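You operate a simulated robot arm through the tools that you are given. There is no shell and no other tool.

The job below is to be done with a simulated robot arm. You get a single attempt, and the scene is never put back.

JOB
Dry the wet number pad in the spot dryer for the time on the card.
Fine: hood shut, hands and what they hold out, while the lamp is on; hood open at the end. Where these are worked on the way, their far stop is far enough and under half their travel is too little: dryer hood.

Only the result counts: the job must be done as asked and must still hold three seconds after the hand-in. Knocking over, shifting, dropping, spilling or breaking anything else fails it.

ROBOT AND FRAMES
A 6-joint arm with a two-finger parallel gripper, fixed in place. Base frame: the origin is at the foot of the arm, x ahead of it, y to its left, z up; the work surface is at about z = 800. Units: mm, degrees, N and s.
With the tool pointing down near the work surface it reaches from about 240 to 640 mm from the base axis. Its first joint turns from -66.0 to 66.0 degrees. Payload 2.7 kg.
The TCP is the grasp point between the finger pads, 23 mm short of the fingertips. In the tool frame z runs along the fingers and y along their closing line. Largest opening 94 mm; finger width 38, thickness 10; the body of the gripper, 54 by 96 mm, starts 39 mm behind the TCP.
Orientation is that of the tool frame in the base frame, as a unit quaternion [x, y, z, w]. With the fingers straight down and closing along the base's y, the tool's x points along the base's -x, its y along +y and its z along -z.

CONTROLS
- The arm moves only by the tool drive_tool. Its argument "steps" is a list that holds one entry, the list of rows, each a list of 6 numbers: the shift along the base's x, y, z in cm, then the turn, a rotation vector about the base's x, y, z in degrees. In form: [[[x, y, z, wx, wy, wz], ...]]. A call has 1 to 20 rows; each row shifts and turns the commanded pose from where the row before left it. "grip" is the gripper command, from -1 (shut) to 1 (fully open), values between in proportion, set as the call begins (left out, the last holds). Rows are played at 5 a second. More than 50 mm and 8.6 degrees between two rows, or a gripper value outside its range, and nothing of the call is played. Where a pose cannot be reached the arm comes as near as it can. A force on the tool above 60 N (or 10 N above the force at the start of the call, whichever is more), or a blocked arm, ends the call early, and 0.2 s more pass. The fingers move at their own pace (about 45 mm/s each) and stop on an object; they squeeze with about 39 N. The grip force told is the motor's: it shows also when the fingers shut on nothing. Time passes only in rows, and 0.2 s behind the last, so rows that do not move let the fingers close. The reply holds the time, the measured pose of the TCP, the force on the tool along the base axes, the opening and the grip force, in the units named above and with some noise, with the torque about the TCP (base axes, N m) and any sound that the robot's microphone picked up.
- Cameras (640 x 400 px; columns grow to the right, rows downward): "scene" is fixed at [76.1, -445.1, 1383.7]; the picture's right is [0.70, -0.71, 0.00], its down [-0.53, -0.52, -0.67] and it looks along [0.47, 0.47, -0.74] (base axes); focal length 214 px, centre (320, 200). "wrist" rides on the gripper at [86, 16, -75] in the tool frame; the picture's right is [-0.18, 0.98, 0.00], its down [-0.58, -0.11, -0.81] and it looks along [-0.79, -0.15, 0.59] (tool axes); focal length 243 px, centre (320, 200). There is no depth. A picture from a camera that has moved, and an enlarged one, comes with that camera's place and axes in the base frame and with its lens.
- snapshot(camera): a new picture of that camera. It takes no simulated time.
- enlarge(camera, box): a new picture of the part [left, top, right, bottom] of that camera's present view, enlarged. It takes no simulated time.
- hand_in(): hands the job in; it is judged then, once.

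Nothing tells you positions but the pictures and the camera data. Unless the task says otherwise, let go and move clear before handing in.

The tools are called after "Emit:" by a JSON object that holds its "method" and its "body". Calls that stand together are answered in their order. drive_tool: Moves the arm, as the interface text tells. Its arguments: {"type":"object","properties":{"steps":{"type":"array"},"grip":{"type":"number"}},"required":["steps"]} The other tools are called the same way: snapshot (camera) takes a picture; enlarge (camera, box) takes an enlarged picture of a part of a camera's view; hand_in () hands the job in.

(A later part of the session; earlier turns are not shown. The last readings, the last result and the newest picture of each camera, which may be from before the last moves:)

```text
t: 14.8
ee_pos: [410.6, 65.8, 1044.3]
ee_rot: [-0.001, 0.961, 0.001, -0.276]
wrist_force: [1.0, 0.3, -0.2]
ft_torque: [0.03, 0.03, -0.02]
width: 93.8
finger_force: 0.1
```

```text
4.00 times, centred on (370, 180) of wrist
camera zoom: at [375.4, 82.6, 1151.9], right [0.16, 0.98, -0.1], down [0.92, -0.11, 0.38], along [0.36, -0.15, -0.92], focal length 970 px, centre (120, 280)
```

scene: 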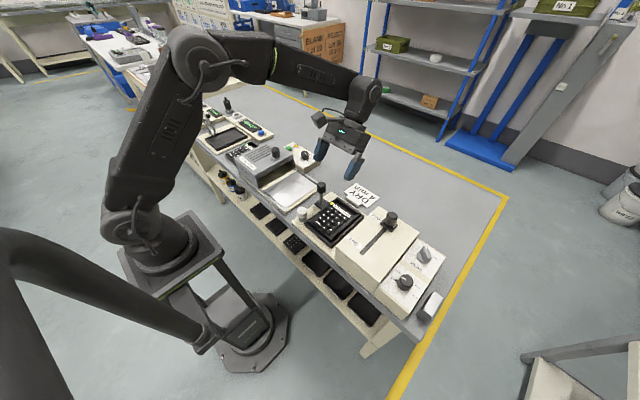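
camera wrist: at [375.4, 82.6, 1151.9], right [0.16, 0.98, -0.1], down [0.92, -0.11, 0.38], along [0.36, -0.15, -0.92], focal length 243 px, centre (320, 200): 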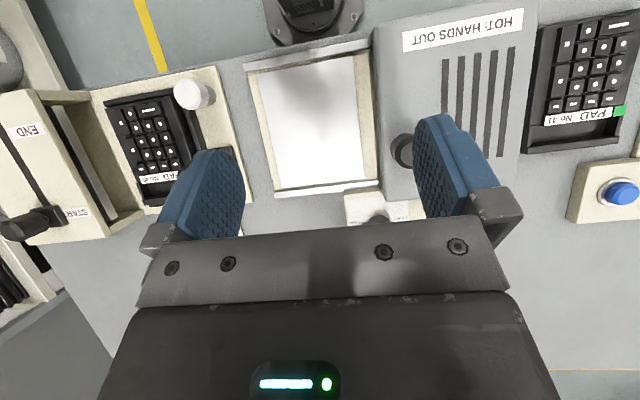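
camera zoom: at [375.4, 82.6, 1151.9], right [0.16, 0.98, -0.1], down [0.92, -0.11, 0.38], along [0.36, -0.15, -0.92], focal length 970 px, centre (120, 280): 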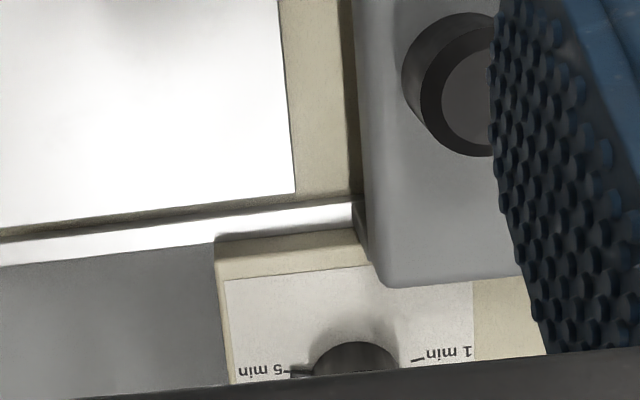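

The bed plate is about x 325–479, y −24 to 96 at z ≈ 815, with the hood sliding along y on low rails. Next I'll untilt and look closely at the timer dial, button and hood knob.

Emit:
{"method": "drive_tool", "body": {"steps": [[[3, 0, 0, 0, -8, 0], [3, 0, 0, 0, -8, 0], [3, 0, 0, 0, -8, 0], [2, 0, 0, 0, -8, 0], [0, 0, 0, 0, 0, 0]]]}}

Emit:
{"method": "snapshot", "body": {"camera": "wrist"}}

Emit:
{"method": "enlarge", "body": {"camera": "wrist", "box": [280, 0, 480, 140]}}

Emit:
{"method": "enlarge", "body": {"camera": "scene", "box": [285, 140, 325, 170]}}

```text
t: 16.0
ee_pos: [521.3, 65.4, 1043.9]
ee_rot: [-0.001, 1.0, 0.0, 0.001]
wrist_force: [0.1, 0.4, 0.6]
ft_torque: [0.0, -0.01, -0.03]
width: 93.8
finger_force: 0.0
```

```text
taken
camera wrist: at [433.6, 81.9, 1117.1], right [0.18, 0.98, 0.0], down [0.58, -0.11, 0.81], along [0.79, -0.15, -0.59], focal length 243 px, centre (320, 200)
```

wrist: 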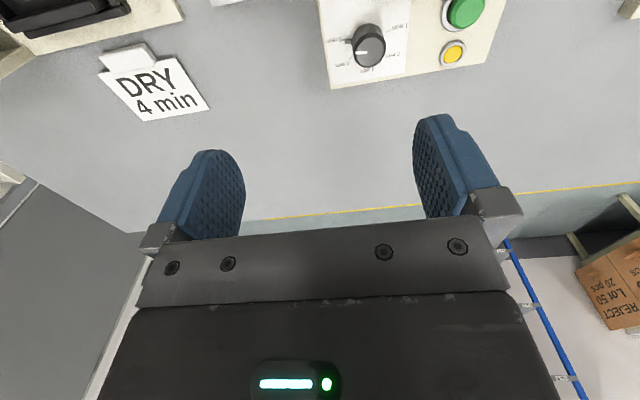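

```text
2.86 times, centred on (380, 70) of wrist
camera zoom: at [433.6, 81.9, 1117.1], right [0.18, 0.98, 0.0], down [0.58, -0.11, 0.81], along [0.79, -0.15, -0.59], focal length 693 px, centre (149, 571)
```

zoom: 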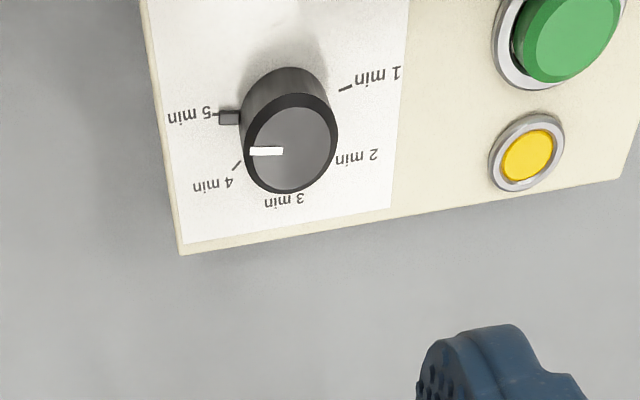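

```text
13.33 times, centred on (305, 155) of scene
camera zoom: at [76.1, -445.1, 1383.7], right [0.7, -0.71, 0.0], down [-0.53, -0.52, -0.67], along [0.47, 0.47, -0.74], focal length 2860 px, centre (520, 800)
```

zoom: 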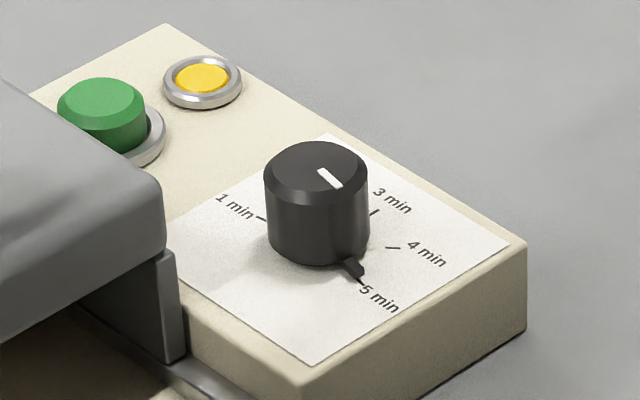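

The dial's nub and white line point at 5 min, so it must turn +45° (counter‑clockwise from above) to 4 min. I place the dial at about (545, 111, top 862), the green button at (534, 198, 855) and the hood knob at (430, 138, 925). I'll turn the tool 90° so the fingers close along x.

Emit:
{"method": "drive_tool", "body": {"steps": [[[0, 0, 0, 0, 0, 8.2], [0, 0, 0, 0, 0, 8.2], [0, 0, 0, 0, 0, 8.2], [0, 0, 0, 0, 0, 8.2], [0, 0, 0, 0, 0, 8.2], [0, 0, 0, 0, 0, 8.2], [0, 0, 0, 0, 0, 8.2], [0, 0, 0, 0, 0, 8.2], [0, 0, 0, 0, 0, 8.2], [0, 0, 0, 0, 0, 8.2], [0, 0, 0, 0, 0, 8], [0, 0, 0, 0, 0, 0]]], "grip": 0}}

Emit:
{"method": "snapshot", "body": {"camera": "wrist"}}

Emit:
{"method": "snapshot", "body": {"camera": "scene"}}

```text
t: 18.6
ee_pos: [521.4, 63.8, 1045.1]
ee_rot: [0.709, -0.706, -0.001, -0.001]
wrist_force: [-0.7, -0.2, -0.2]
ft_torque: [-0.03, 0.01, -0.01]
width: 47.4
finger_force: 0.1
```

```text
taken
camera wrist: at [504.4, -21.6, 1117.6], right [-0.98, 0.18, 0.0], down [0.11, 0.58, 0.81], along [0.15, 0.79, -0.59], focal length 243 px, centre (320, 200)
```

wrist: 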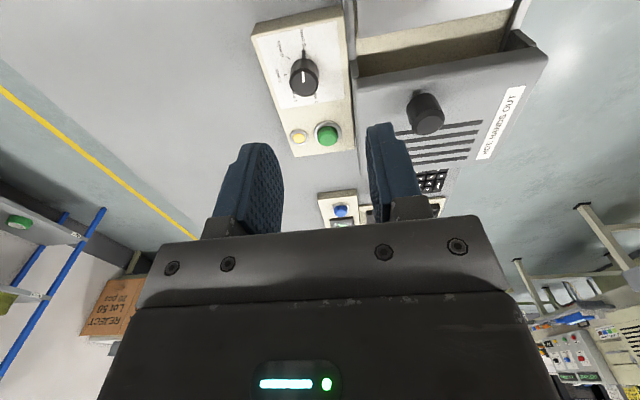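

```text
taken
```

scene: 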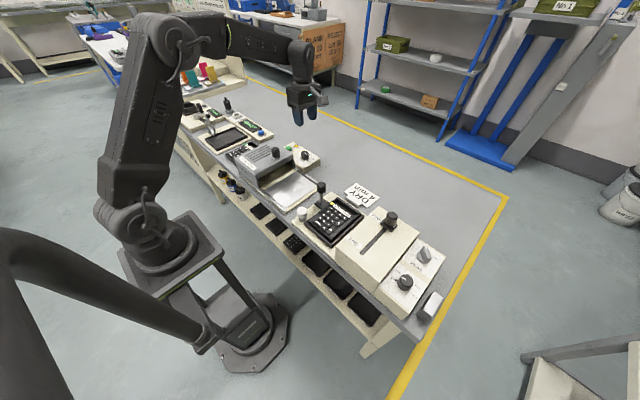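

Emit:
{"method": "enlarge", "body": {"camera": "wrist", "box": [240, 0, 380, 100]}}

Emit:
{"method": "enlarge", "body": {"camera": "wrist", "box": [240, 0, 560, 200]}}

```text
4.00 times, centred on (310, 50) of wrist
camera zoom: at [504.4, -21.6, 1117.6], right [-0.98, 0.18, 0.0], down [0.11, 0.58, 0.81], along [0.15, 0.79, -0.59], focal length 970 px, centre (360, 800)
```

zoom: 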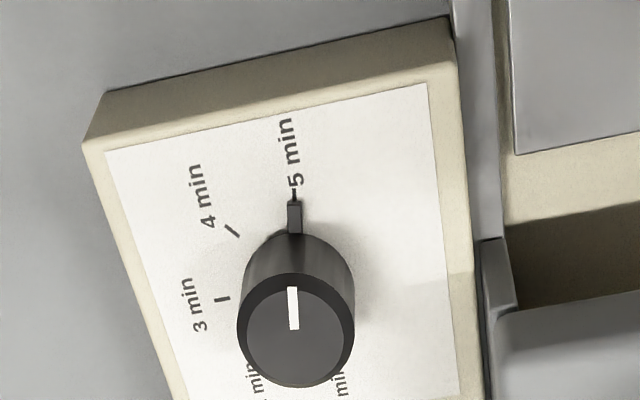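

```text
2.00 times, centred on (400, 100) of wrist
camera zoom: at [504.4, -21.6, 1117.6], right [-0.98, 0.18, 0.0], down [0.11, 0.58, 0.81], along [0.15, 0.79, -0.59], focal length 485 px, centre (160, 400)
```

zoom: 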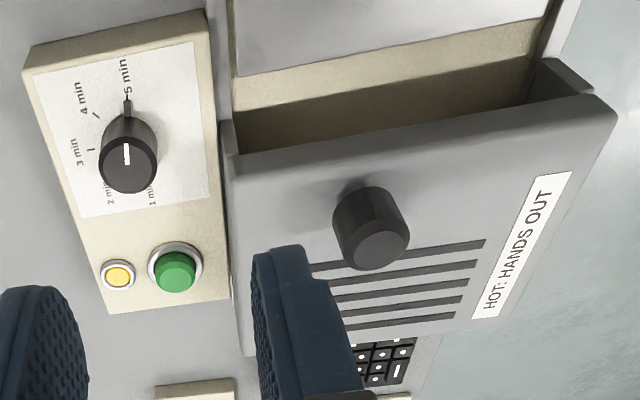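

The pointer is confirmed on 5 min; the dial centre is at about (546.7, 112.2), its top near z 858. I'll go above it and descend with the fingers either side along x.

Emit:
{"method": "drive_tool", "body": {"steps": [[[2.5, 2.4, -3, 0, 0, 0], [0, 2.4, -4, 0, 0, 0], [0, 0, -4, 0, 0, 0], [0, 0, -3, 0, 0, 0], [0, 0, 0, 0, 0, 0]]]}}

Emit:
{"method": "snapshot", "body": {"camera": "wrist"}}

Emit:
{"method": "enlarge", "body": {"camera": "scene", "box": [260, 110, 350, 180]}}

```text
t: 19.8
ee_pos: [545.0, 112.7, 904.0]
ee_rot: [0.708, -0.707, -0.001, -0.001]
wrist_force: [-0.4, -0.4, -0.5]
ft_torque: [-0.01, -0.01, -0.02]
width: 47.1
finger_force: 0.1
```

```text
taken
camera wrist: at [528.6, 26.9, 977.3], right [-0.98, 0.18, 0.0], down [0.11, 0.58, 0.81], along [0.15, 0.79, -0.59], focal length 243 px, centre (320, 200)
```

wrist: 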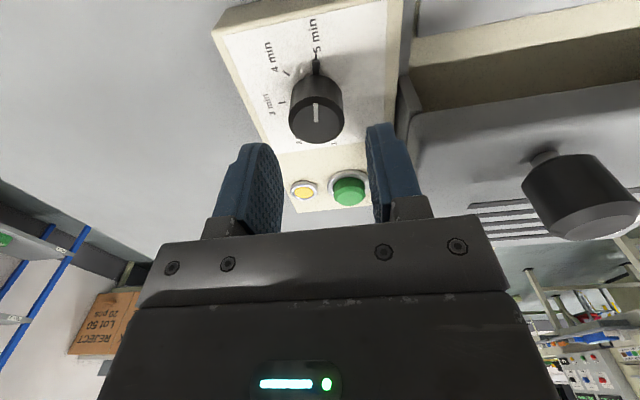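

```text
5.71 times, centred on (305, 145) of scene
camera zoom: at [76.1, -445.1, 1383.7], right [0.7, -0.71, 0.0], down [-0.53, -0.52, -0.67], along [0.47, 0.47, -0.74], focal length 1226 px, centre (406, 514)
```

zoom: 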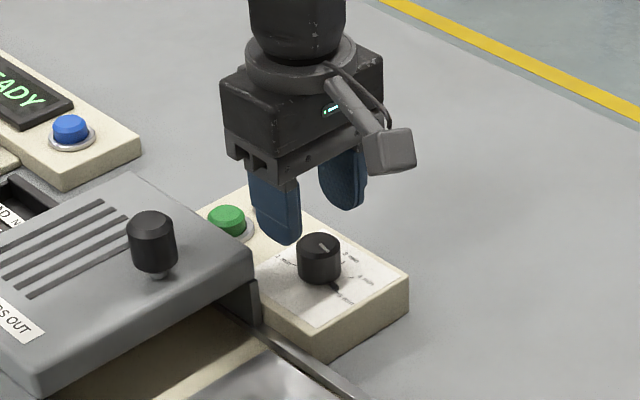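

The hand is over the dial and aligned. I'm lowering it the last 4 cm, then closing.

Emit:
{"method": "drive_tool", "body": {"steps": [[[0.1, -0.1, -2, 0, 0, 0], [0, 0, -1.2, 0, 0, 0], [0, 0, -0.8, 0, 0, 0], [0, 0, 0, 0, 0, 0]]]}}

Emit:
{"method": "snapshot", "body": {"camera": "wrist"}}

Emit:
{"method": "enlarge", "body": {"camera": "scene", "box": [280, 130, 330, 170]}}

```text
t: 20.8
ee_pos: [546.5, 111.5, 864.8]
ee_rot: [0.708, -0.706, 0.0, 0.0]
wrist_force: [0.1, -0.8, -0.1]
ft_torque: [0.02, -0.01, 0.0]
width: 47.0
finger_force: 0.0
```

```text
taken
camera wrist: at [529.9, 25.9, 937.6], right [-0.98, 0.18, 0.0], down [0.11, 0.58, 0.81], along [0.15, 0.79, -0.59], focal length 243 px, centre (320, 200)
```

wrist: 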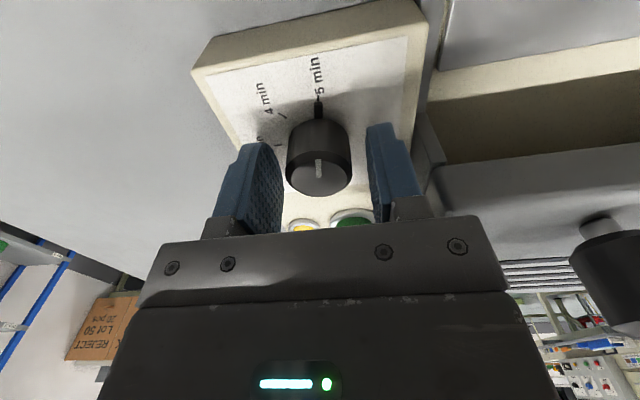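

```text
10.00 times, centred on (305, 150) of scene
camera zoom: at [76.1, -445.1, 1383.7], right [0.7, -0.71, 0.0], down [-0.53, -0.52, -0.67], along [0.47, 0.47, -0.74], focal length 2145 px, centre (470, 700)
```

zoom: 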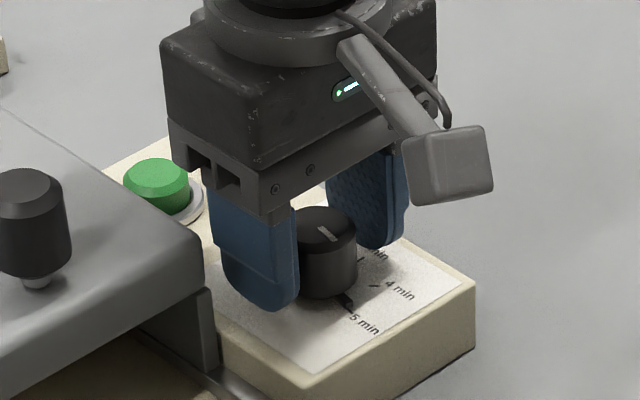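

The fingers straddle the dial knob. I'm closing on it.

Emit:
{"method": "drive_tool", "body": {"steps": [[[0, 0, 0, 0, 0, 0], [0, 0, 0, 0, 0, 0], [0, 0, 0, 0, 0, 0], [0, 0, 0, 0, 0, 0]]], "grip": -1}}

```text
t: 21.8
ee_pos: [546.2, 111.4, 864.9]
ee_rot: [0.708, -0.706, 0.0, 0.0]
wrist_force: [3.8, 0.3, -3.4]
ft_torque: [0.04, -0.2, -0.01]
width: 32.0
finger_force: 44.9
```

Gripped at 32 mm. I'm turning +45° about z.

Emit:
{"method": "drive_tool", "body": {"steps": [[[0, 0, 0, 0, 0, 7.5], [0, 0, 0, 0, 0, 7.5], [0, 0, 0, 0, 0, 7.5], [0, 0, 0, 0, 0, 7.5], [0, 0, 0, 0, 0, 7.5], [0, 0, 0, 0, 0, 7.5], [0, 0, 0, 0, 0, 0], [0, 0, 0, 0, 0, 0]]]}}

Emit:
{"method": "snapshot", "body": {"camera": "wrist"}}

Emit:
{"method": "enlarge", "body": {"camera": "scene", "box": [280, 130, 330, 170]}}

```text
t: 23.6
ee_pos: [545.6, 112.7, 862.7]
ee_rot: [0.924, -0.382, -0.003, 0.001]
wrist_force: [-22.4, -6.3, 7.7]
ft_torque: [-0.48, -0.41, -0.02]
width: 31.8
finger_force: 44.6
```

```text
taken
camera wrist: at [594.8, 39.4, 937.5], right [-0.82, -0.57, 0.0], down [-0.33, 0.49, 0.81], along [-0.46, 0.66, -0.59], focal length 243 px, centre (320, 200)
```

wrist: 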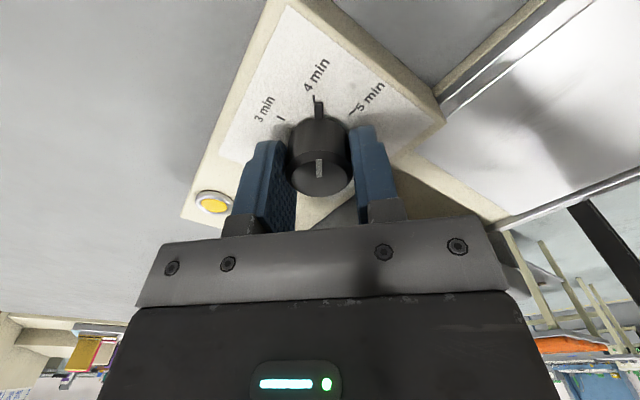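

```text
10.00 times, centred on (305, 150) of scene
camera zoom: at [75.4, -445.3, 1383.6], right [0.7, -0.71, 0.0], down [-0.53, -0.52, -0.67], along [0.47, 0.47, -0.74], focal length 2145 px, centre (470, 700)
```

zoom: 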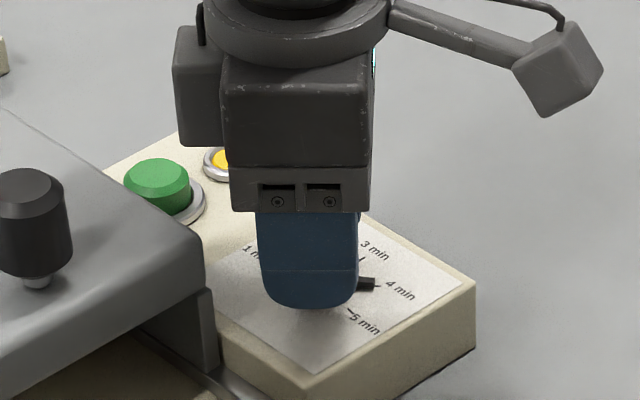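

The nub appears to point at 4 min; I'll verify the alignment before letting go.

Emit:
{"method": "enlarge", "body": {"camera": "wrist", "box": [240, 40, 400, 140]}}

Emit:
{"method": "enlarge", "body": {"camera": "scene", "box": [300, 148, 325, 168]}}

```text
4.00 times, centred on (320, 90) of wrist
camera zoom: at [594.8, 39.4, 937.5], right [-0.82, -0.57, 0.0], down [-0.33, 0.49, 0.81], along [-0.46, 0.66, -0.59], focal length 970 px, centre (320, 640)
```

zoom: 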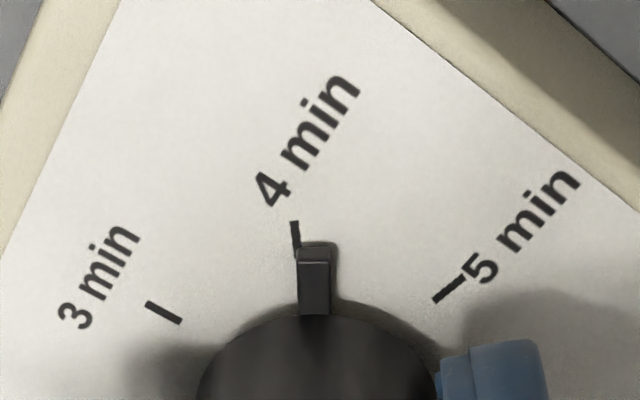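

```text
16.00 times, centred on (312, 158) of scene
camera zoom: at [75.4, -445.3, 1383.6], right [0.7, -0.71, 0.0], down [-0.53, -0.52, -0.67], along [0.47, 0.47, -0.74], focal length 3432 px, centre (440, 872)
```

zoom: 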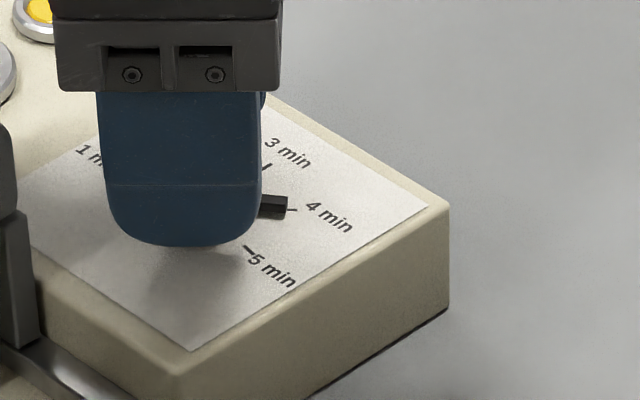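

The nub is about 5–6° short of the 4‑min tick. I'll turn a little more, then release.

Emit:
{"method": "drive_tool", "body": {"steps": [[[0, 0, 0, 0, 0, 2.5], [0, 0, 0, 0, 0, 2.5], [0, 0, 0, 0, 0, 0]]]}}

Emit:
{"method": "enlarge", "body": {"camera": "wrist", "box": [240, 40, 400, 140]}}

```text
t: 24.4
ee_pos: [545.8, 111.7, 864.6]
ee_rot: [0.94, -0.341, -0.002, 0.0]
wrist_force: [-25.9, -7.7, 6.6]
ft_torque: [-0.14, -0.54, -0.01]
width: 31.7
finger_force: 45.3
```

```text
4.00 times, centred on (320, 90) of wrist
camera zoom: at [600.9, 43.9, 937.4], right [-0.77, -0.64, 0.01], down [-0.37, 0.46, 0.81], along [-0.52, 0.62, -0.59], focal length 970 px, centre (320, 640)
```

zoom: 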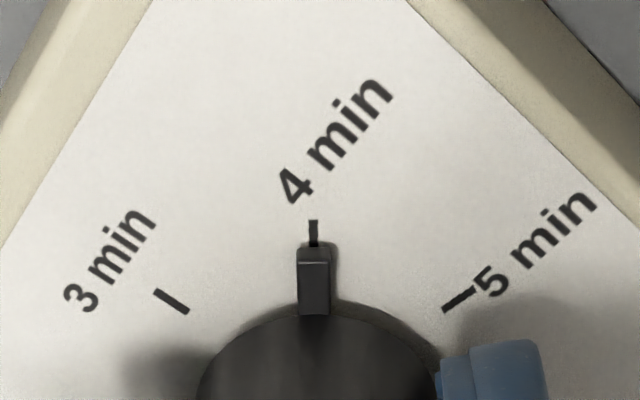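

Aligned on the 4‑min tick. I'm releasing and rising.

Emit:
{"method": "drive_tool", "body": {"steps": [[[0, 0, 0, 0, 0, 0], [0, 0, 0, 0, 0, 0], [0, 0, 0, 0, 0, 0], [0, 0, 2, 0, 0, 0], [0, 0, 4, 0, 0, 0], [0, 0, 4, 0, 0, 0], [0, 0, 4, 0, 0, 0], [0, 0, 0, 0, 0, 0]]], "grip": 0}}

Emit:
{"method": "enlarge", "body": {"camera": "scene", "box": [280, 130, 330, 170]}}

Emit:
{"method": "snapshot", "body": {"camera": "wrist"}}

Emit:
{"method": "enlarge", "body": {"camera": "wrist", "box": [260, 0, 400, 100]}}

```text
t: 26.2
ee_pos: [547.9, 111.5, 1003.8]
ee_rot: [0.94, -0.341, -0.001, 0.001]
wrist_force: [-0.7, -0.4, 1.0]
ft_torque: [0.02, 0.0, 0.03]
width: 47.2
finger_force: 0.0
```

```text
10.00 times, centred on (305, 150) of scene
camera zoom: at [76.1, -445.1, 1383.7], right [0.7, -0.71, 0.0], down [-0.53, -0.52, -0.67], along [0.47, 0.47, -0.74], focal length 2145 px, centre (470, 700)
```

zoom: 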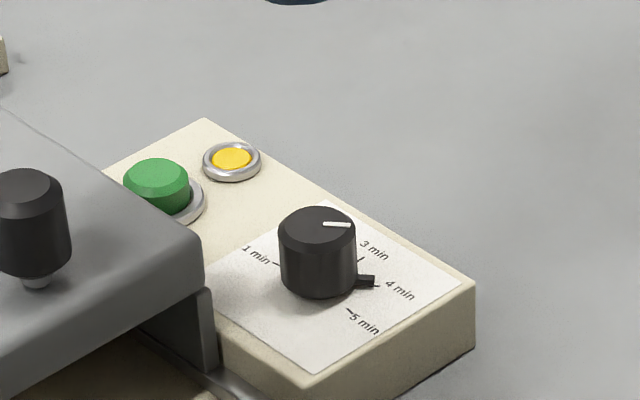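

```text
taken
camera wrist: at [602.4, 44.0, 1077.1], right [-0.77, -0.64, 0.0], down [-0.37, 0.46, 0.81], along [-0.51, 0.62, -0.59], focal length 243 px, centre (320, 200)
```

wrist: 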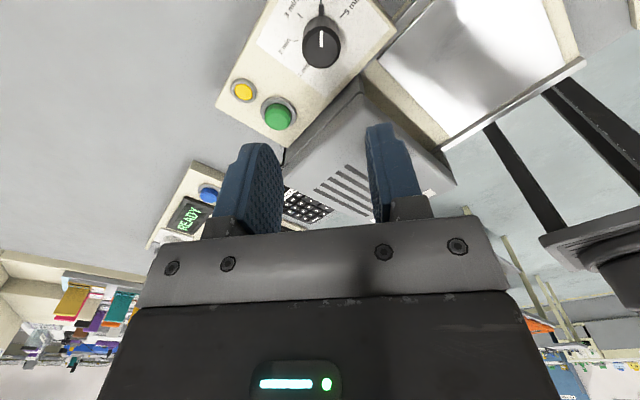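

```text
4.00 times, centred on (330, 50) of wrist
camera zoom: at [602.4, 44.0, 1077.1], right [-0.77, -0.64, 0.0], down [-0.37, 0.46, 0.81], along [-0.51, 0.62, -0.59], focal length 970 px, centre (280, 800)
```

zoom: 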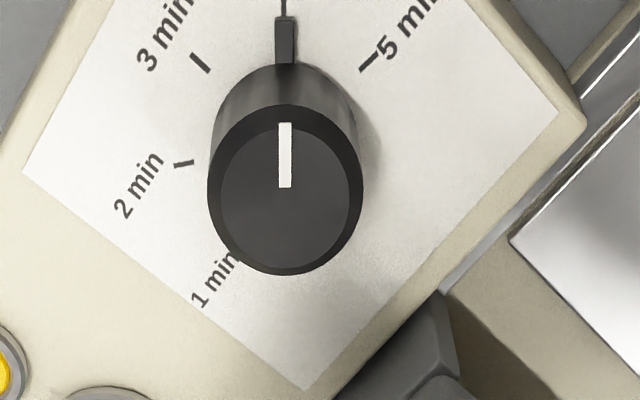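

The dial is set at 4 min. Now I turn the tool back to closing along x and go above the far bar of pad 40, with the fingers about 18 mm apart.

Emit:
{"method": "drive_tool", "body": {"steps": [[[-1, -4, 0, 0, 0, -8.3], [-1, -4, 0, 0, 0, -8.3], [-1, -4, 0, 0, 0, -8.3], [-1, -4, 0, 0, 0, -8.3], [-1, -4, 0, 0, 0, -8.3], [-1, -4, 0, 0, 0, -8.5], [-1.2, -4, 0, 0, 0, 0], [-1, -2, 0, 0, 0, 0], [0, 0, 0, 0, 0, 0]]], "grip": -0.6}}

Emit:
{"method": "snapshot", "body": {"camera": "wrist"}}

Emit:
{"method": "enlarge", "body": {"camera": "scene", "box": [280, 130, 400, 250]}}

```text
t: 28.2
ee_pos: [464.9, -188.8, 1004.3]
ee_rot: [0.709, -0.705, 0.0, -0.001]
wrist_force: [-0.1, -0.2, -0.2]
ft_torque: [0.01, 0.01, 0.0]
width: 18.8
finger_force: 0.1
```

```text
taken
camera wrist: at [447.7, -274.0, 1077.1], right [-0.98, 0.18, 0.0], down [0.11, 0.58, 0.81], along [0.15, 0.79, -0.59], focal length 243 px, centre (320, 200)
```

wrist: 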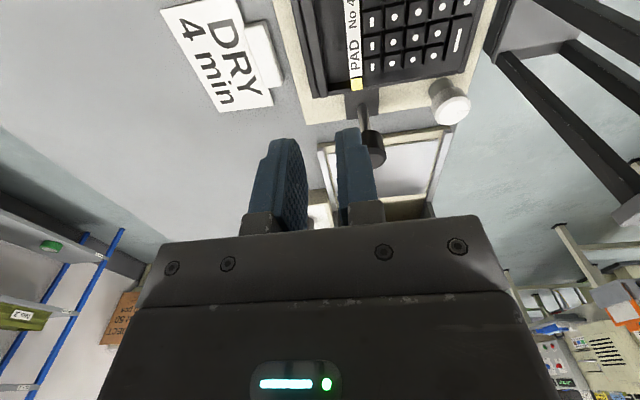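

```text
3.33 times, centred on (340, 190) of scene
camera zoom: at [76.1, -445.1, 1383.7], right [0.7, -0.71, 0.0], down [-0.53, -0.52, -0.67], along [0.47, 0.47, -0.74], focal length 715 px, centre (253, 233)
```

zoom: 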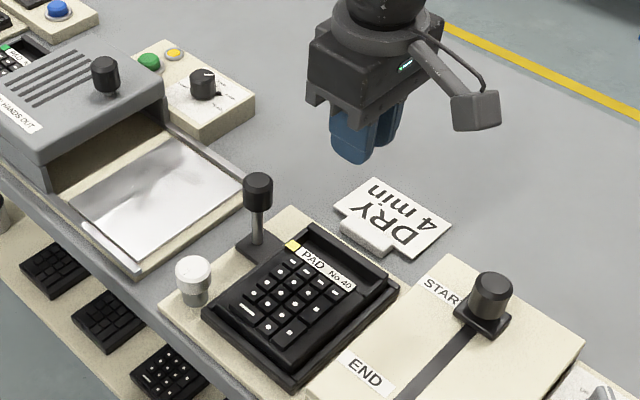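

I'm above the pad's far end. I'll lower partway and check the fingers against bar and pocket.

Emit:
{"method": "drive_tool", "body": {"steps": [[[0, 0, -4, 0, 0, 0], [0, 0.2, -4, 0, 0, 0], [0, 0, -2.5, 0, 0, 0], [0, 0, 0, 0, 0, 0]]]}}

Emit:
{"method": "snapshot", "body": {"camera": "wrist"}}

Emit:
{"method": "enlarge", "body": {"camera": "wrist", "box": [220, 0, 440, 240]}}

Emit:
{"method": "enlarge", "body": {"camera": "scene", "box": [315, 170, 375, 230]}}

```text
t: 29.2
ee_pos: [464.6, -185.8, 897.9]
ee_rot: [0.708, -0.706, 0.0, 0.0]
wrist_force: [-0.9, -0.5, 0.4]
ft_torque: [0.0, 0.02, -0.02]
width: 18.7
finger_force: 0.0
```

```text
taken
camera wrist: at [447.7, -272.3, 971.8], right [-0.98, 0.18, 0.0], down [0.11, 0.58, 0.81], along [0.15, 0.79, -0.59], focal length 243 px, centre (320, 200)
```

wrist: 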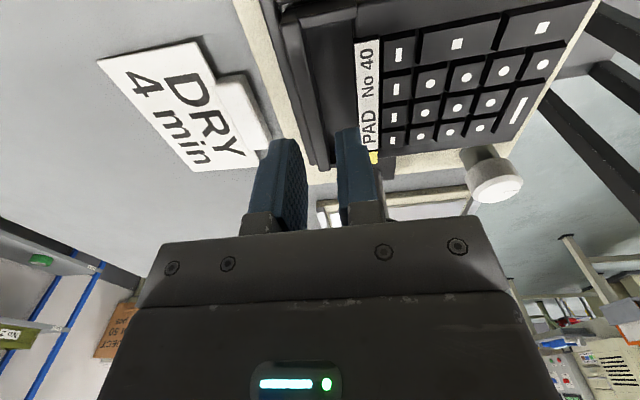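

```text
1.67 times, centred on (330, 120) of wrist
camera zoom: at [447.7, -272.3, 971.8], right [-0.98, 0.18, 0.0], down [0.11, 0.58, 0.81], along [0.15, 0.79, -0.59], focal length 404 px, centre (303, 333)
```

zoom: 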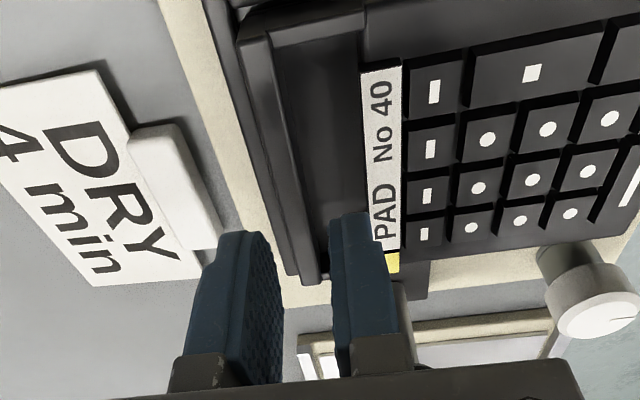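

```text
6.67 times, centred on (345, 200) of scene
camera zoom: at [76.1, -445.1, 1383.7], right [0.7, -0.71, 0.0], down [-0.53, -0.52, -0.67], along [0.47, 0.47, -0.74], focal length 1430 px, centre (153, 200)
```

zoom: 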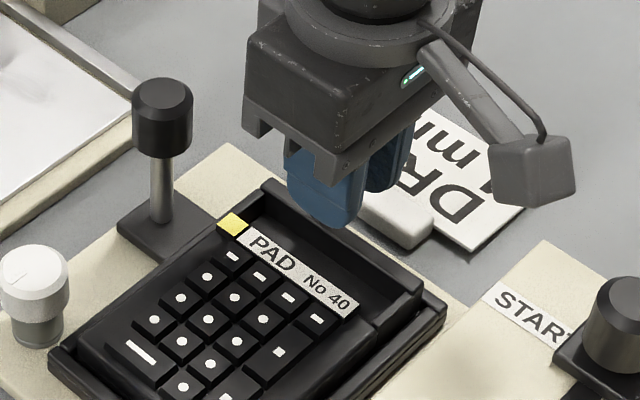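

I'll zoom tighter on the bar to get its x position relative to the fingers.

Emit:
{"method": "enlarge", "body": {"camera": "wrist", "box": [250, 0, 390, 100]}}

Emit:
{"method": "enlarge", "body": {"camera": "wrist", "box": [250, 90, 400, 190]}}

```text
4.00 times, centred on (320, 50) of wrist
camera zoom: at [447.7, -272.3, 971.8], right [-0.98, 0.18, 0.0], down [0.11, 0.58, 0.81], along [0.15, 0.79, -0.59], focal length 970 px, centre (320, 800)
```

zoom: 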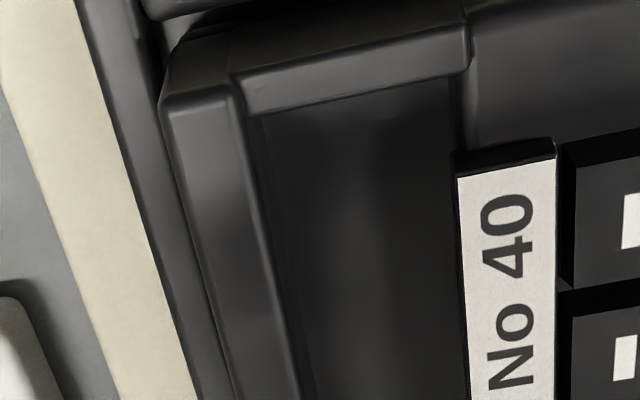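

```text
4.00 times, centred on (325, 140) of wrist
camera zoom: at [447.7, -272.3, 971.8], right [-0.98, 0.18, 0.0], down [0.11, 0.58, 0.81], along [0.15, 0.79, -0.59], focal length 970 px, centre (300, 440)
```

zoom: 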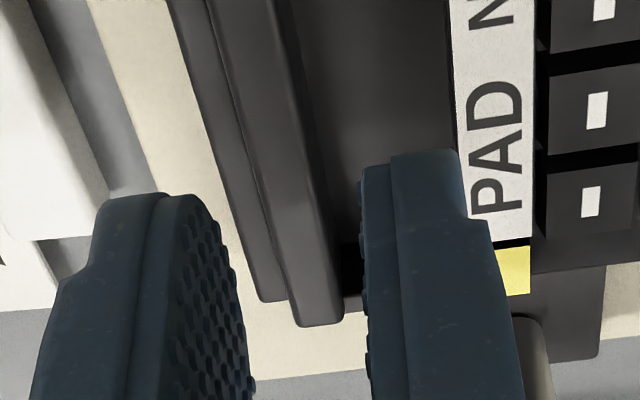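

The bar spans x 463.5–472.5, y −235 to −140, with a deep pocket behind it. I'll shift +2.5 mm in x and lower the fingers around the bar.

Emit:
{"method": "drive_tool", "body": {"steps": [[[0.25, -0.15, -1, 0, 0, 0], [0, 0, -1, 0, 0, 0], [0, 0, -0.8, 0, 0, 0], [0, 0, -0.7, 0, 0, 0], [0, 0, 0, 0, 0, 0]]]}}

Emit:
{"method": "enlarge", "body": {"camera": "wrist", "box": [230, 50, 430, 240]}}

Emit:
{"method": "enlarge", "body": {"camera": "scene", "box": [325, 185, 375, 230]}}

```text
t: 30.4
ee_pos: [467.3, -186.7, 865.2]
ee_rot: [0.708, -0.706, 0.0, 0.0]
wrist_force: [0.7, 0.0, 0.3]
ft_torque: [0.0, 0.0, 0.0]
width: 19.1
finger_force: 0.0
```

```text
2.11 times, centred on (330, 145) of wrist
camera zoom: at [450.3, -273.5, 937.8], right [-0.98, 0.18, 0.0], down [0.11, 0.58, 0.81], along [0.15, 0.79, -0.59], focal length 511 px, centre (299, 316)
```

zoom: 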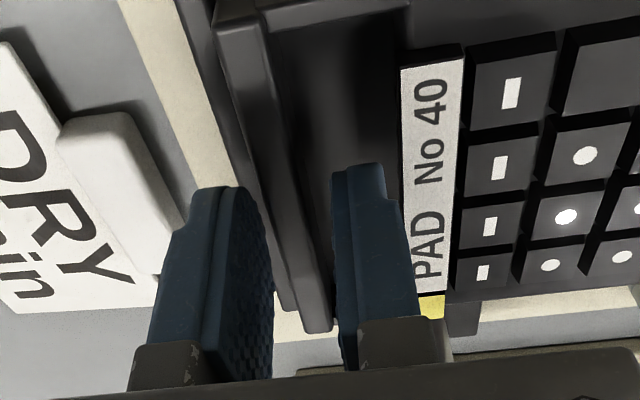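

```text
8.89 times, centred on (350, 208) of scene
camera zoom: at [76.1, -445.1, 1383.7], right [0.7, -0.71, 0.0], down [-0.53, -0.52, -0.67], along [0.47, 0.47, -0.74], focal length 1906 px, centre (53, 133)
```

zoom: 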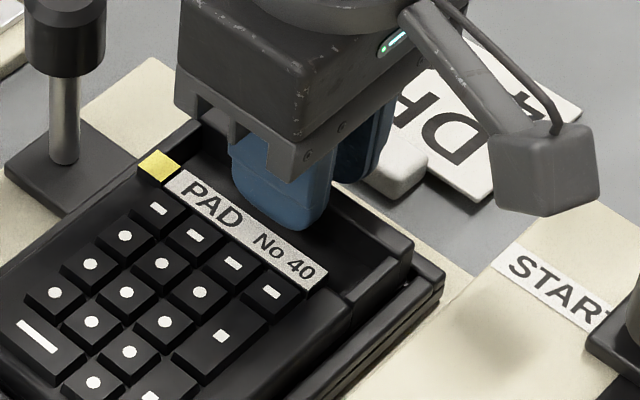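

The fingers are well placed on both sides of the bar. I'm lowering a further 8 mm in small steps.

Emit:
{"method": "drive_tool", "body": {"steps": [[[0, 0, -0.3, 0, 0, 0], [0, 0, -0.3, 0, 0, 0], [0, 0, -0.2, 0, 0, 0], [0, 0, 0, 0, 0, 0]]]}}

Emit:
{"method": "snapshot", "body": {"camera": "wrist"}}

Emit:
{"method": "enlarge", "body": {"camera": "wrist", "box": [230, 50, 430, 240]}}

Emit:
{"method": "enlarge", "body": {"camera": "scene", "box": [325, 185, 375, 230]}}

```text
t: 31.4
ee_pos: [467.4, -186.6, 856.8]
ee_rot: [0.707, -0.707, -0.001, 0.0]
wrist_force: [0.7, 0.2, 0.1]
ft_torque: [-0.01, -0.01, -0.01]
width: 19.1
finger_force: 0.1
```

```text
taken
camera wrist: at [450.6, -273.7, 929.6], right [-0.98, 0.18, 0.0], down [0.11, 0.58, 0.81], along [0.15, 0.79, -0.59], focal length 243 px, centre (320, 200)
```

wrist: 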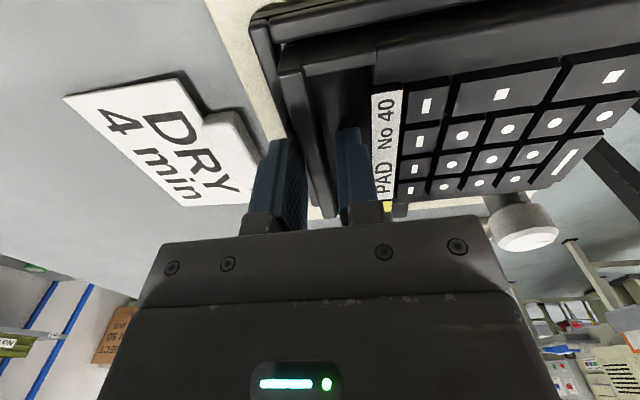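

```text
2.11 times, centred on (330, 145) of wrist
camera zoom: at [450.6, -273.7, 929.6], right [-0.98, 0.18, 0.0], down [0.11, 0.58, 0.81], along [0.15, 0.79, -0.59], focal length 511 px, centre (299, 316)
```

zoom: 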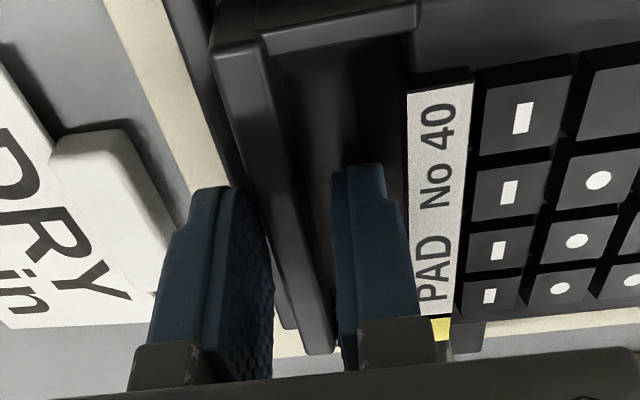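

```text
8.89 times, centred on (350, 208) of scene
camera zoom: at [76.1, -445.1, 1383.7], right [0.7, -0.71, 0.0], down [-0.53, -0.52, -0.67], along [0.47, 0.47, -0.74], focal length 1906 px, centre (53, 133)
```

zoom: 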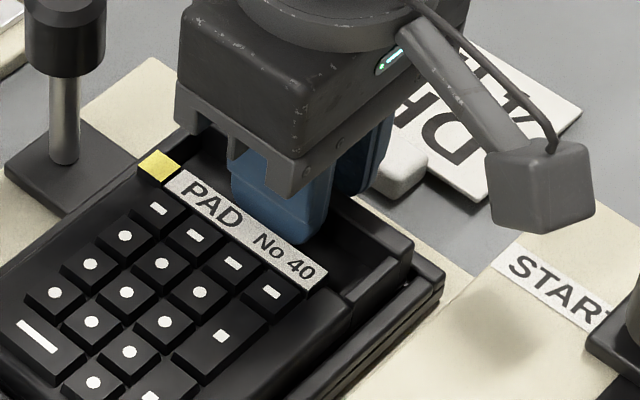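

No contact so far, with the fingertips at z ≈ 834. I'll go 2 mm deeper and close on the bar.

Emit:
{"method": "drive_tool", "body": {"steps": [[[0, 0, -0.2, 0, 0, 0], [0, 0, 0, 0, 0, 0]]]}}

Emit:
{"method": "drive_tool", "body": {"steps": [[[0, 0, 0, 0, 0, 0], [0, 0, 0, 0, 0, 0], [0, 0, 0, 0, 0, 0], [0, 0, 0, 0, 0, 0]]], "grip": -1}}

```text
t: 32.0
ee_pos: [467.9, -188.3, 853.0]
ee_rot: [0.708, -0.707, -0.001, 0.0]
wrist_force: [0.1, 0.4, 1.1]
ft_torque: [0.01, 0.02, 0.0]
width: 18.7
finger_force: 0.1
```

```text
t: 33.0
ee_pos: [468.6, -187.5, 854.9]
ee_rot: [0.708, -0.707, 0.0, 0.001]
wrist_force: [3.7, -1.0, -0.9]
ft_torque: [0.02, -0.06, -0.14]
width: 9.4
finger_force: 39.2
```

I have the bar gripped at 9.4 mm. I'll lift gently and watch the force.

Emit:
{"method": "drive_tool", "body": {"steps": [[[0, 0, 0.3, 0, 0, 0], [0, 0, 0.3, 0, 0, 0], [0, 0, 0.4, 0, 0, 0], [0, 0, 0, 0, 0, 0]]]}}

Emit:
{"method": "enlarge", "body": {"camera": "scene", "box": [290, 175, 390, 250]}}

```text
t: 34.0
ee_pos: [466.0, -187.6, 864.7]
ee_rot: [-0.707, 0.707, 0.002, 0.0]
wrist_force: [-0.4, 0.3, -1.3]
ft_torque: [0.03, -0.08, -0.03]
width: 9.2
finger_force: 38.9
```

```text
5.33 times, centred on (340, 212) of scene
camera zoom: at [76.1, -445.1, 1383.7], right [0.7, -0.71, 0.0], down [-0.53, -0.52, -0.67], along [0.47, 0.47, -0.74], focal length 1144 px, centre (213, 133)
```

zoom: 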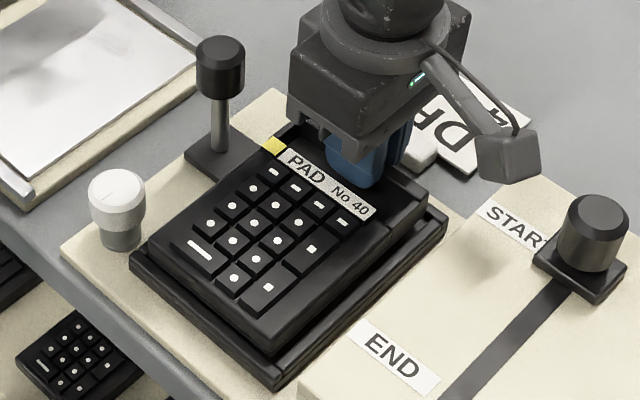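

The pad lifts cleanly and is light. I'll raise it over the lever knob, carry it +y over the dryer bed, and stop high to check.

Emit:
{"method": "drive_tool", "body": {"steps": [[[0, 0, 2, 0, 0, 0], [0, 0, 3, 0, 0, 0], [0, 0, 3, 0, 0, 0], [0, 0, 3, 0, 0, 0], [0, 1.8, 1, 0, 0, 0], [0, 3, 0, 0, 0, 0], [0, 3, 0, 0, 0, 0], [-0.2, 3, 0, 0, 0, 0], [0, 3, 0, 0, 0, 0], [0, 3, 0, 0, 0, 0], [0, 3, 0, 0, 0, 0], [0, 2, 0, 0, 0, 0], [0, 1, 0, 0, 0, 0], [0, 0, 0, 0, 0, 0]]]}}

Emit:
{"method": "snapshot", "body": {"camera": "wrist"}}

Emit:
{"method": "enlarge", "body": {"camera": "scene", "box": [240, 110, 380, 240]}}

```text
t: 37.0
ee_pos: [464.7, 41.4, 986.0]
ee_rot: [0.708, -0.706, 0.0, -0.001]
wrist_force: [-0.1, -0.9, -1.7]
ft_torque: [0.0, -0.08, -0.01]
width: 9.3
finger_force: 38.9
```

```text
taken
camera wrist: at [448.1, -45.3, 1058.2], right [-0.98, 0.18, 0.0], down [0.11, 0.58, 0.81], along [0.15, 0.79, -0.59], focal length 243 px, centre (320, 200)
```

wrist: 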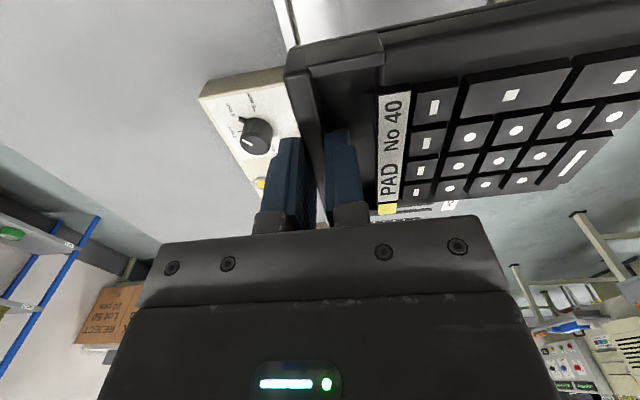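

```text
3.08 times, centred on (310, 175) of scene
camera zoom: at [76.1, -445.1, 1383.7], right [0.7, -0.71, 0.0], down [-0.53, -0.52, -0.67], along [0.47, 0.47, -0.74], focal length 660 px, centre (351, 277)
```

zoom: 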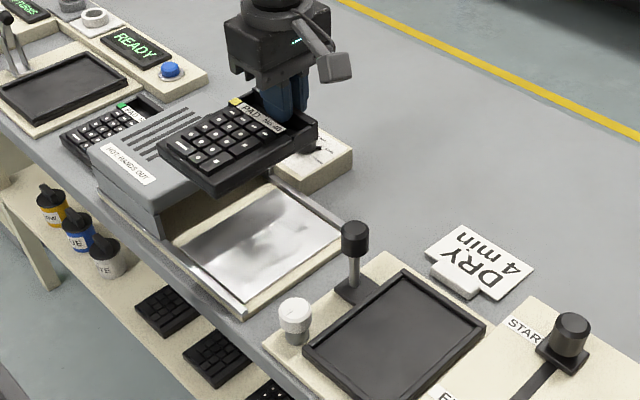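

The pad is held level above the bed. I'll lower in stages, keeping an eye on hood and lever clearance.

Emit:
{"method": "drive_tool", "body": {"steps": [[[0, 0, -3, 0, 0, 0], [0, 0, -3, 0, 0, 0], [0, 0, -2, 0, 0, 0], [0, 0, -1.5, 0, 0, 0], [0, 0, -1, 0, 0, 0], [0, 0, 0, 0, 0, 0]]]}}

Emit:
{"method": "snapshot", "body": {"camera": "wrist"}}

Emit:
{"method": "enlarge", "body": {"camera": "scene", "box": [250, 130, 350, 230]}}

```text
t: 38.4
ee_pos: [464.8, 41.2, 880.2]
ee_rot: [0.708, -0.707, -0.001, 0.0]
wrist_force: [0.9, -0.4, -1.3]
ft_torque: [0.02, -0.07, 0.01]
width: 9.2
finger_force: 39.2
```

```text
taken
camera wrist: at [448.5, -45.9, 952.7], right [-0.98, 0.18, 0.0], down [0.11, 0.58, 0.81], along [0.15, 0.79, -0.59], focal length 243 px, centre (320, 200)
```

wrist: 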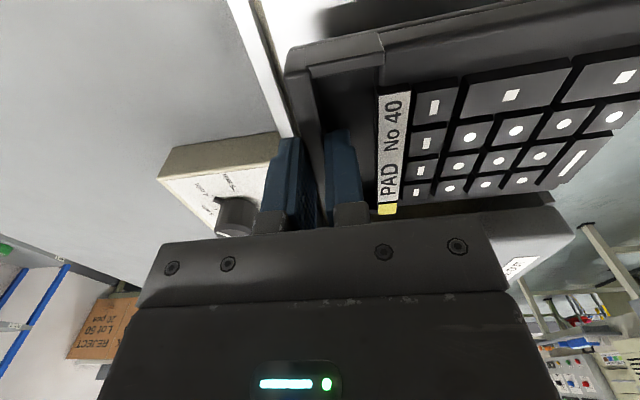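

```text
4.00 times, centred on (300, 180) of scene
camera zoom: at [76.1, -445.1, 1383.7], right [0.7, -0.71, 0.0], down [-0.53, -0.52, -0.67], along [0.47, 0.47, -0.74], focal length 858 px, centre (400, 280)
```

zoom: 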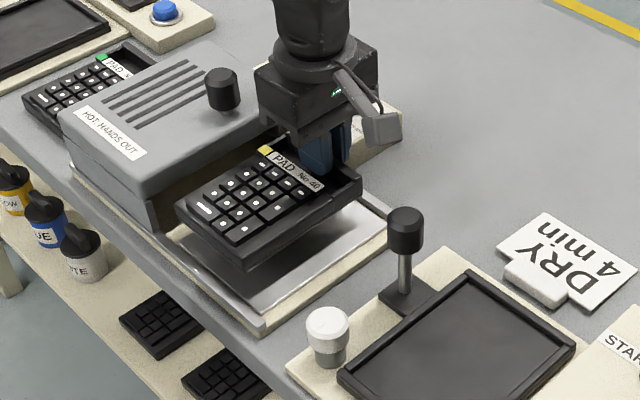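

Clearances look good. I'll keep lowering, more slowly near the plate.

Emit:
{"method": "drive_tool", "body": {"steps": [[[0, 0, -1, 0, 0, 0], [0, 0, -1, 0, 0, 0], [0, 0, -0.6, 0, 0, 0], [0, 0, -0.3, 0, 0, 0], [0, 0, 0, 0, 0, 0]]]}}

Emit:
{"method": "enlarge", "body": {"camera": "scene", "box": [265, 150, 325, 210]}}

Emit:
{"method": "snapshot", "body": {"camera": "wrist"}}

```text
t: 39.6
ee_pos: [466.5, 39.9, 851.3]
ee_rot: [0.708, -0.706, -0.001, 0.0]
wrist_force: [-0.3, -0.5, -1.1]
ft_torque: [-0.02, -0.1, 0.01]
width: 9.2
finger_force: 38.6
```

```text
6.67 times, centred on (295, 180) of scene
camera zoom: at [76.1, -445.1, 1383.7], right [0.7, -0.71, 0.0], down [-0.53, -0.52, -0.67], along [0.47, 0.47, -0.74], focal length 1430 px, centre (487, 333)
```

zoom: 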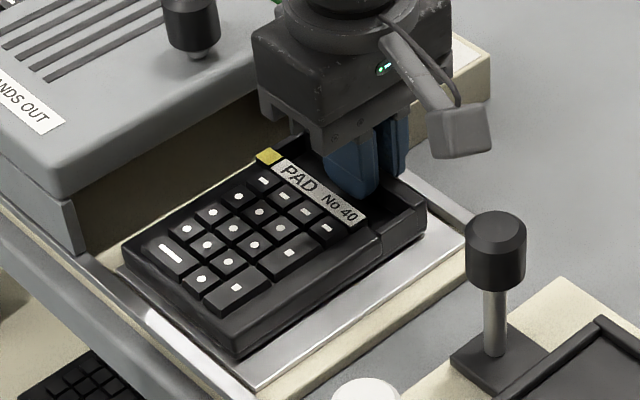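

```text
taken
camera wrist: at [448.8, -46.3, 923.4], right [-0.98, 0.18, 0.0], down [0.11, 0.58, 0.81], along [0.15, 0.79, -0.59], focal length 243 px, centre (320, 200)
```

wrist: 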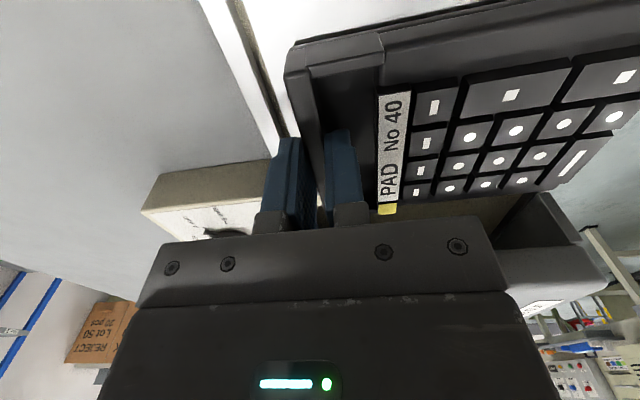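

The pad is close above the plate and inside its outline. I'm going down in 1.5 mm steps and watching for contact.

Emit:
{"method": "drive_tool", "body": {"steps": [[[0, 0, -0.15, 0, 0, 0], [0, 0, -0.15, 0, 0, 0], [0, 0, -0.15, 0, 0, 0], [0, 0, 0, 0, 0, 0]]]}}

Emit:
{"method": "enlarge", "body": {"camera": "scene", "box": [270, 165, 320, 210]}}

```text
t: 40.6
ee_pos: [465.9, 39.5, 847.7]
ee_rot: [0.708, -0.706, 0.001, -0.001]
wrist_force: [-12.3, -1.9, 37.6]
ft_torque: [-0.14, 0.32, -0.03]
width: 9.3
finger_force: 39.1
```

```text
8.89 times, centred on (295, 188) of scene
camera zoom: at [75.3, -445.2, 1383.7], right [0.7, -0.71, 0.0], down [-0.53, -0.52, -0.67], along [0.47, 0.47, -0.74], focal length 1906 px, centre (542, 311)
```

zoom: 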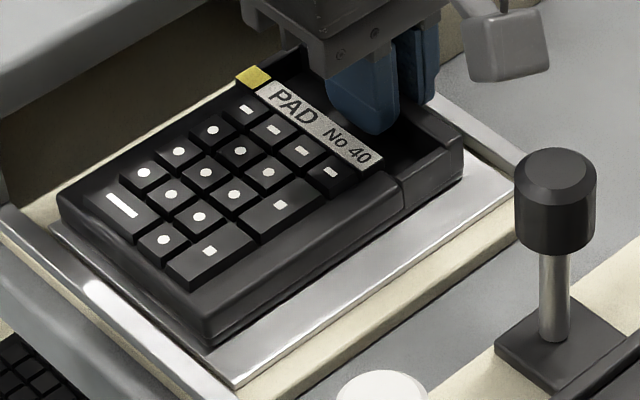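

Contact at about 37 N: the pad is on the plate. I'll ease up 1.5 mm and open slightly to let go.

Emit:
{"method": "drive_tool", "body": {"steps": [[[0, 0, 0.12, 0, 0, 0], [0, 0, 0, 0, 0, 0]]]}}

Emit:
{"method": "drive_tool", "body": {"steps": [[[0, 0, 0, 0, 0, 0], [0, 0, 0, 0, 0, 0]]], "grip": -0.66}}

Emit:
{"method": "enlarge", "body": {"camera": "wrist", "box": [220, 20, 440, 240]}}

Emit:
{"method": "enlarge", "body": {"camera": "scene", "box": [270, 165, 320, 210]}}

```text
t: 41.2
ee_pos: [466.9, 40.2, 848.8]
ee_rot: [0.708, -0.706, 0.001, -0.002]
wrist_force: [-5.8, -1.4, 29.1]
ft_torque: [-0.15, 0.12, 0.07]
width: 9.4
finger_force: 39.3
```

```text
t: 41.8
ee_pos: [466.2, 40.5, 846.7]
ee_rot: [0.708, -0.707, -0.001, 0.0]
wrist_force: [0.7, -0.4, -0.3]
ft_torque: [0.02, 0.0, -0.01]
width: 16.0
finger_force: 0.0
```

```text
1.82 times, centred on (330, 130) of wrist
camera zoom: at [448.2, -45.8, 919.8], right [-0.98, 0.18, 0.0], down [0.11, 0.58, 0.81], along [0.15, 0.79, -0.59], focal length 441 px, centre (302, 327)
```

zoom: 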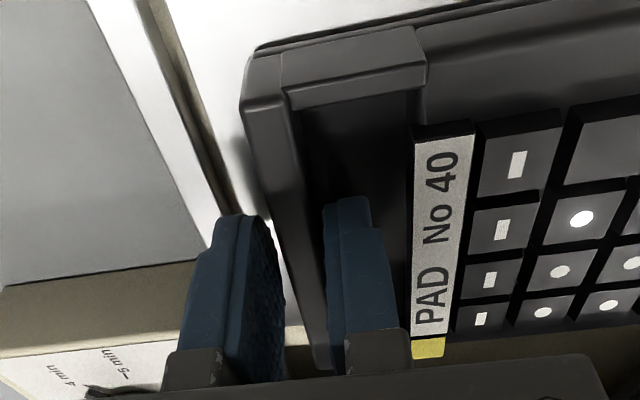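

```text
8.89 times, centred on (295, 188) of scene
camera zoom: at [76.1, -445.1, 1383.7], right [0.7, -0.71, 0.0], down [-0.53, -0.52, -0.67], along [0.47, 0.47, -0.74], focal length 1906 px, centre (542, 311)
```

zoom: 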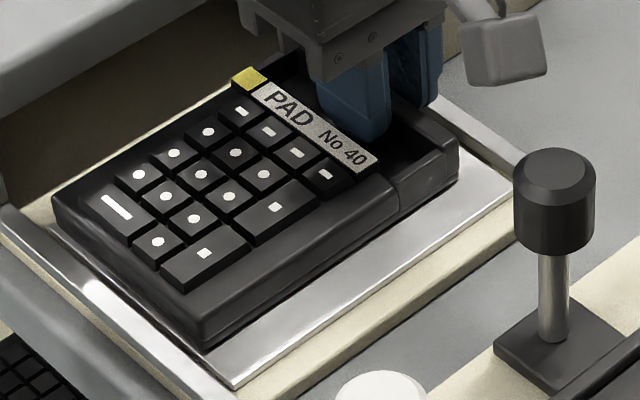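

The pad is released and sitting flat. I'm rising straight up.

Emit:
{"method": "drive_tool", "body": {"steps": [[[0, 0, 0.5, 0, 0, 0], [0, 0, 1, 0, 0, 0], [0, 0, 2, 0, 0, 0], [0, 0, 4, 0, 0, 0], [0, 0, 4, 0, 0, 0], [0, 0, 4, 0, 0, 0], [0, 0, 0, 0, 0, 0]]]}}

Emit:
{"method": "enlarge", "body": {"camera": "scene", "box": [220, 110, 340, 220]}}

Emit:
{"method": "snapshot", "body": {"camera": "wrist"}}

```text
t: 43.4
ee_pos: [464.8, 41.1, 1002.7]
ee_rot: [0.708, -0.707, 0.0, 0.001]
wrist_force: [0.1, -0.2, -0.4]
ft_torque: [-0.01, -0.02, 0.01]
width: 15.9
finger_force: 0.0
```

```text
3.64 times, centred on (280, 165) of scene
camera zoom: at [76.1, -445.1, 1383.7], right [0.7, -0.71, 0.0], down [-0.53, -0.52, -0.67], along [0.47, 0.47, -0.74], focal length 780 px, centre (466, 327)
```

zoom: 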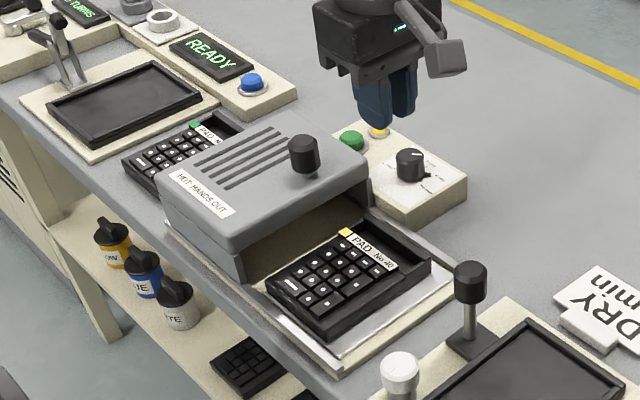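

```text
taken
camera wrist: at [447.8, -45.7, 1076.1], right [-0.98, 0.18, 0.0], down [0.11, 0.58, 0.81], along [0.15, 0.79, -0.59], focal length 243 px, centre (320, 200)
```

wrist: 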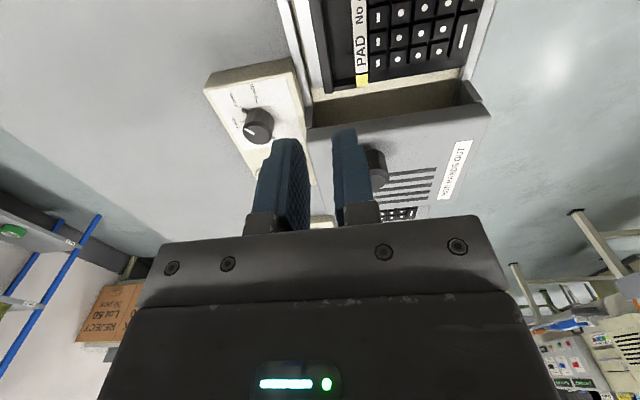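

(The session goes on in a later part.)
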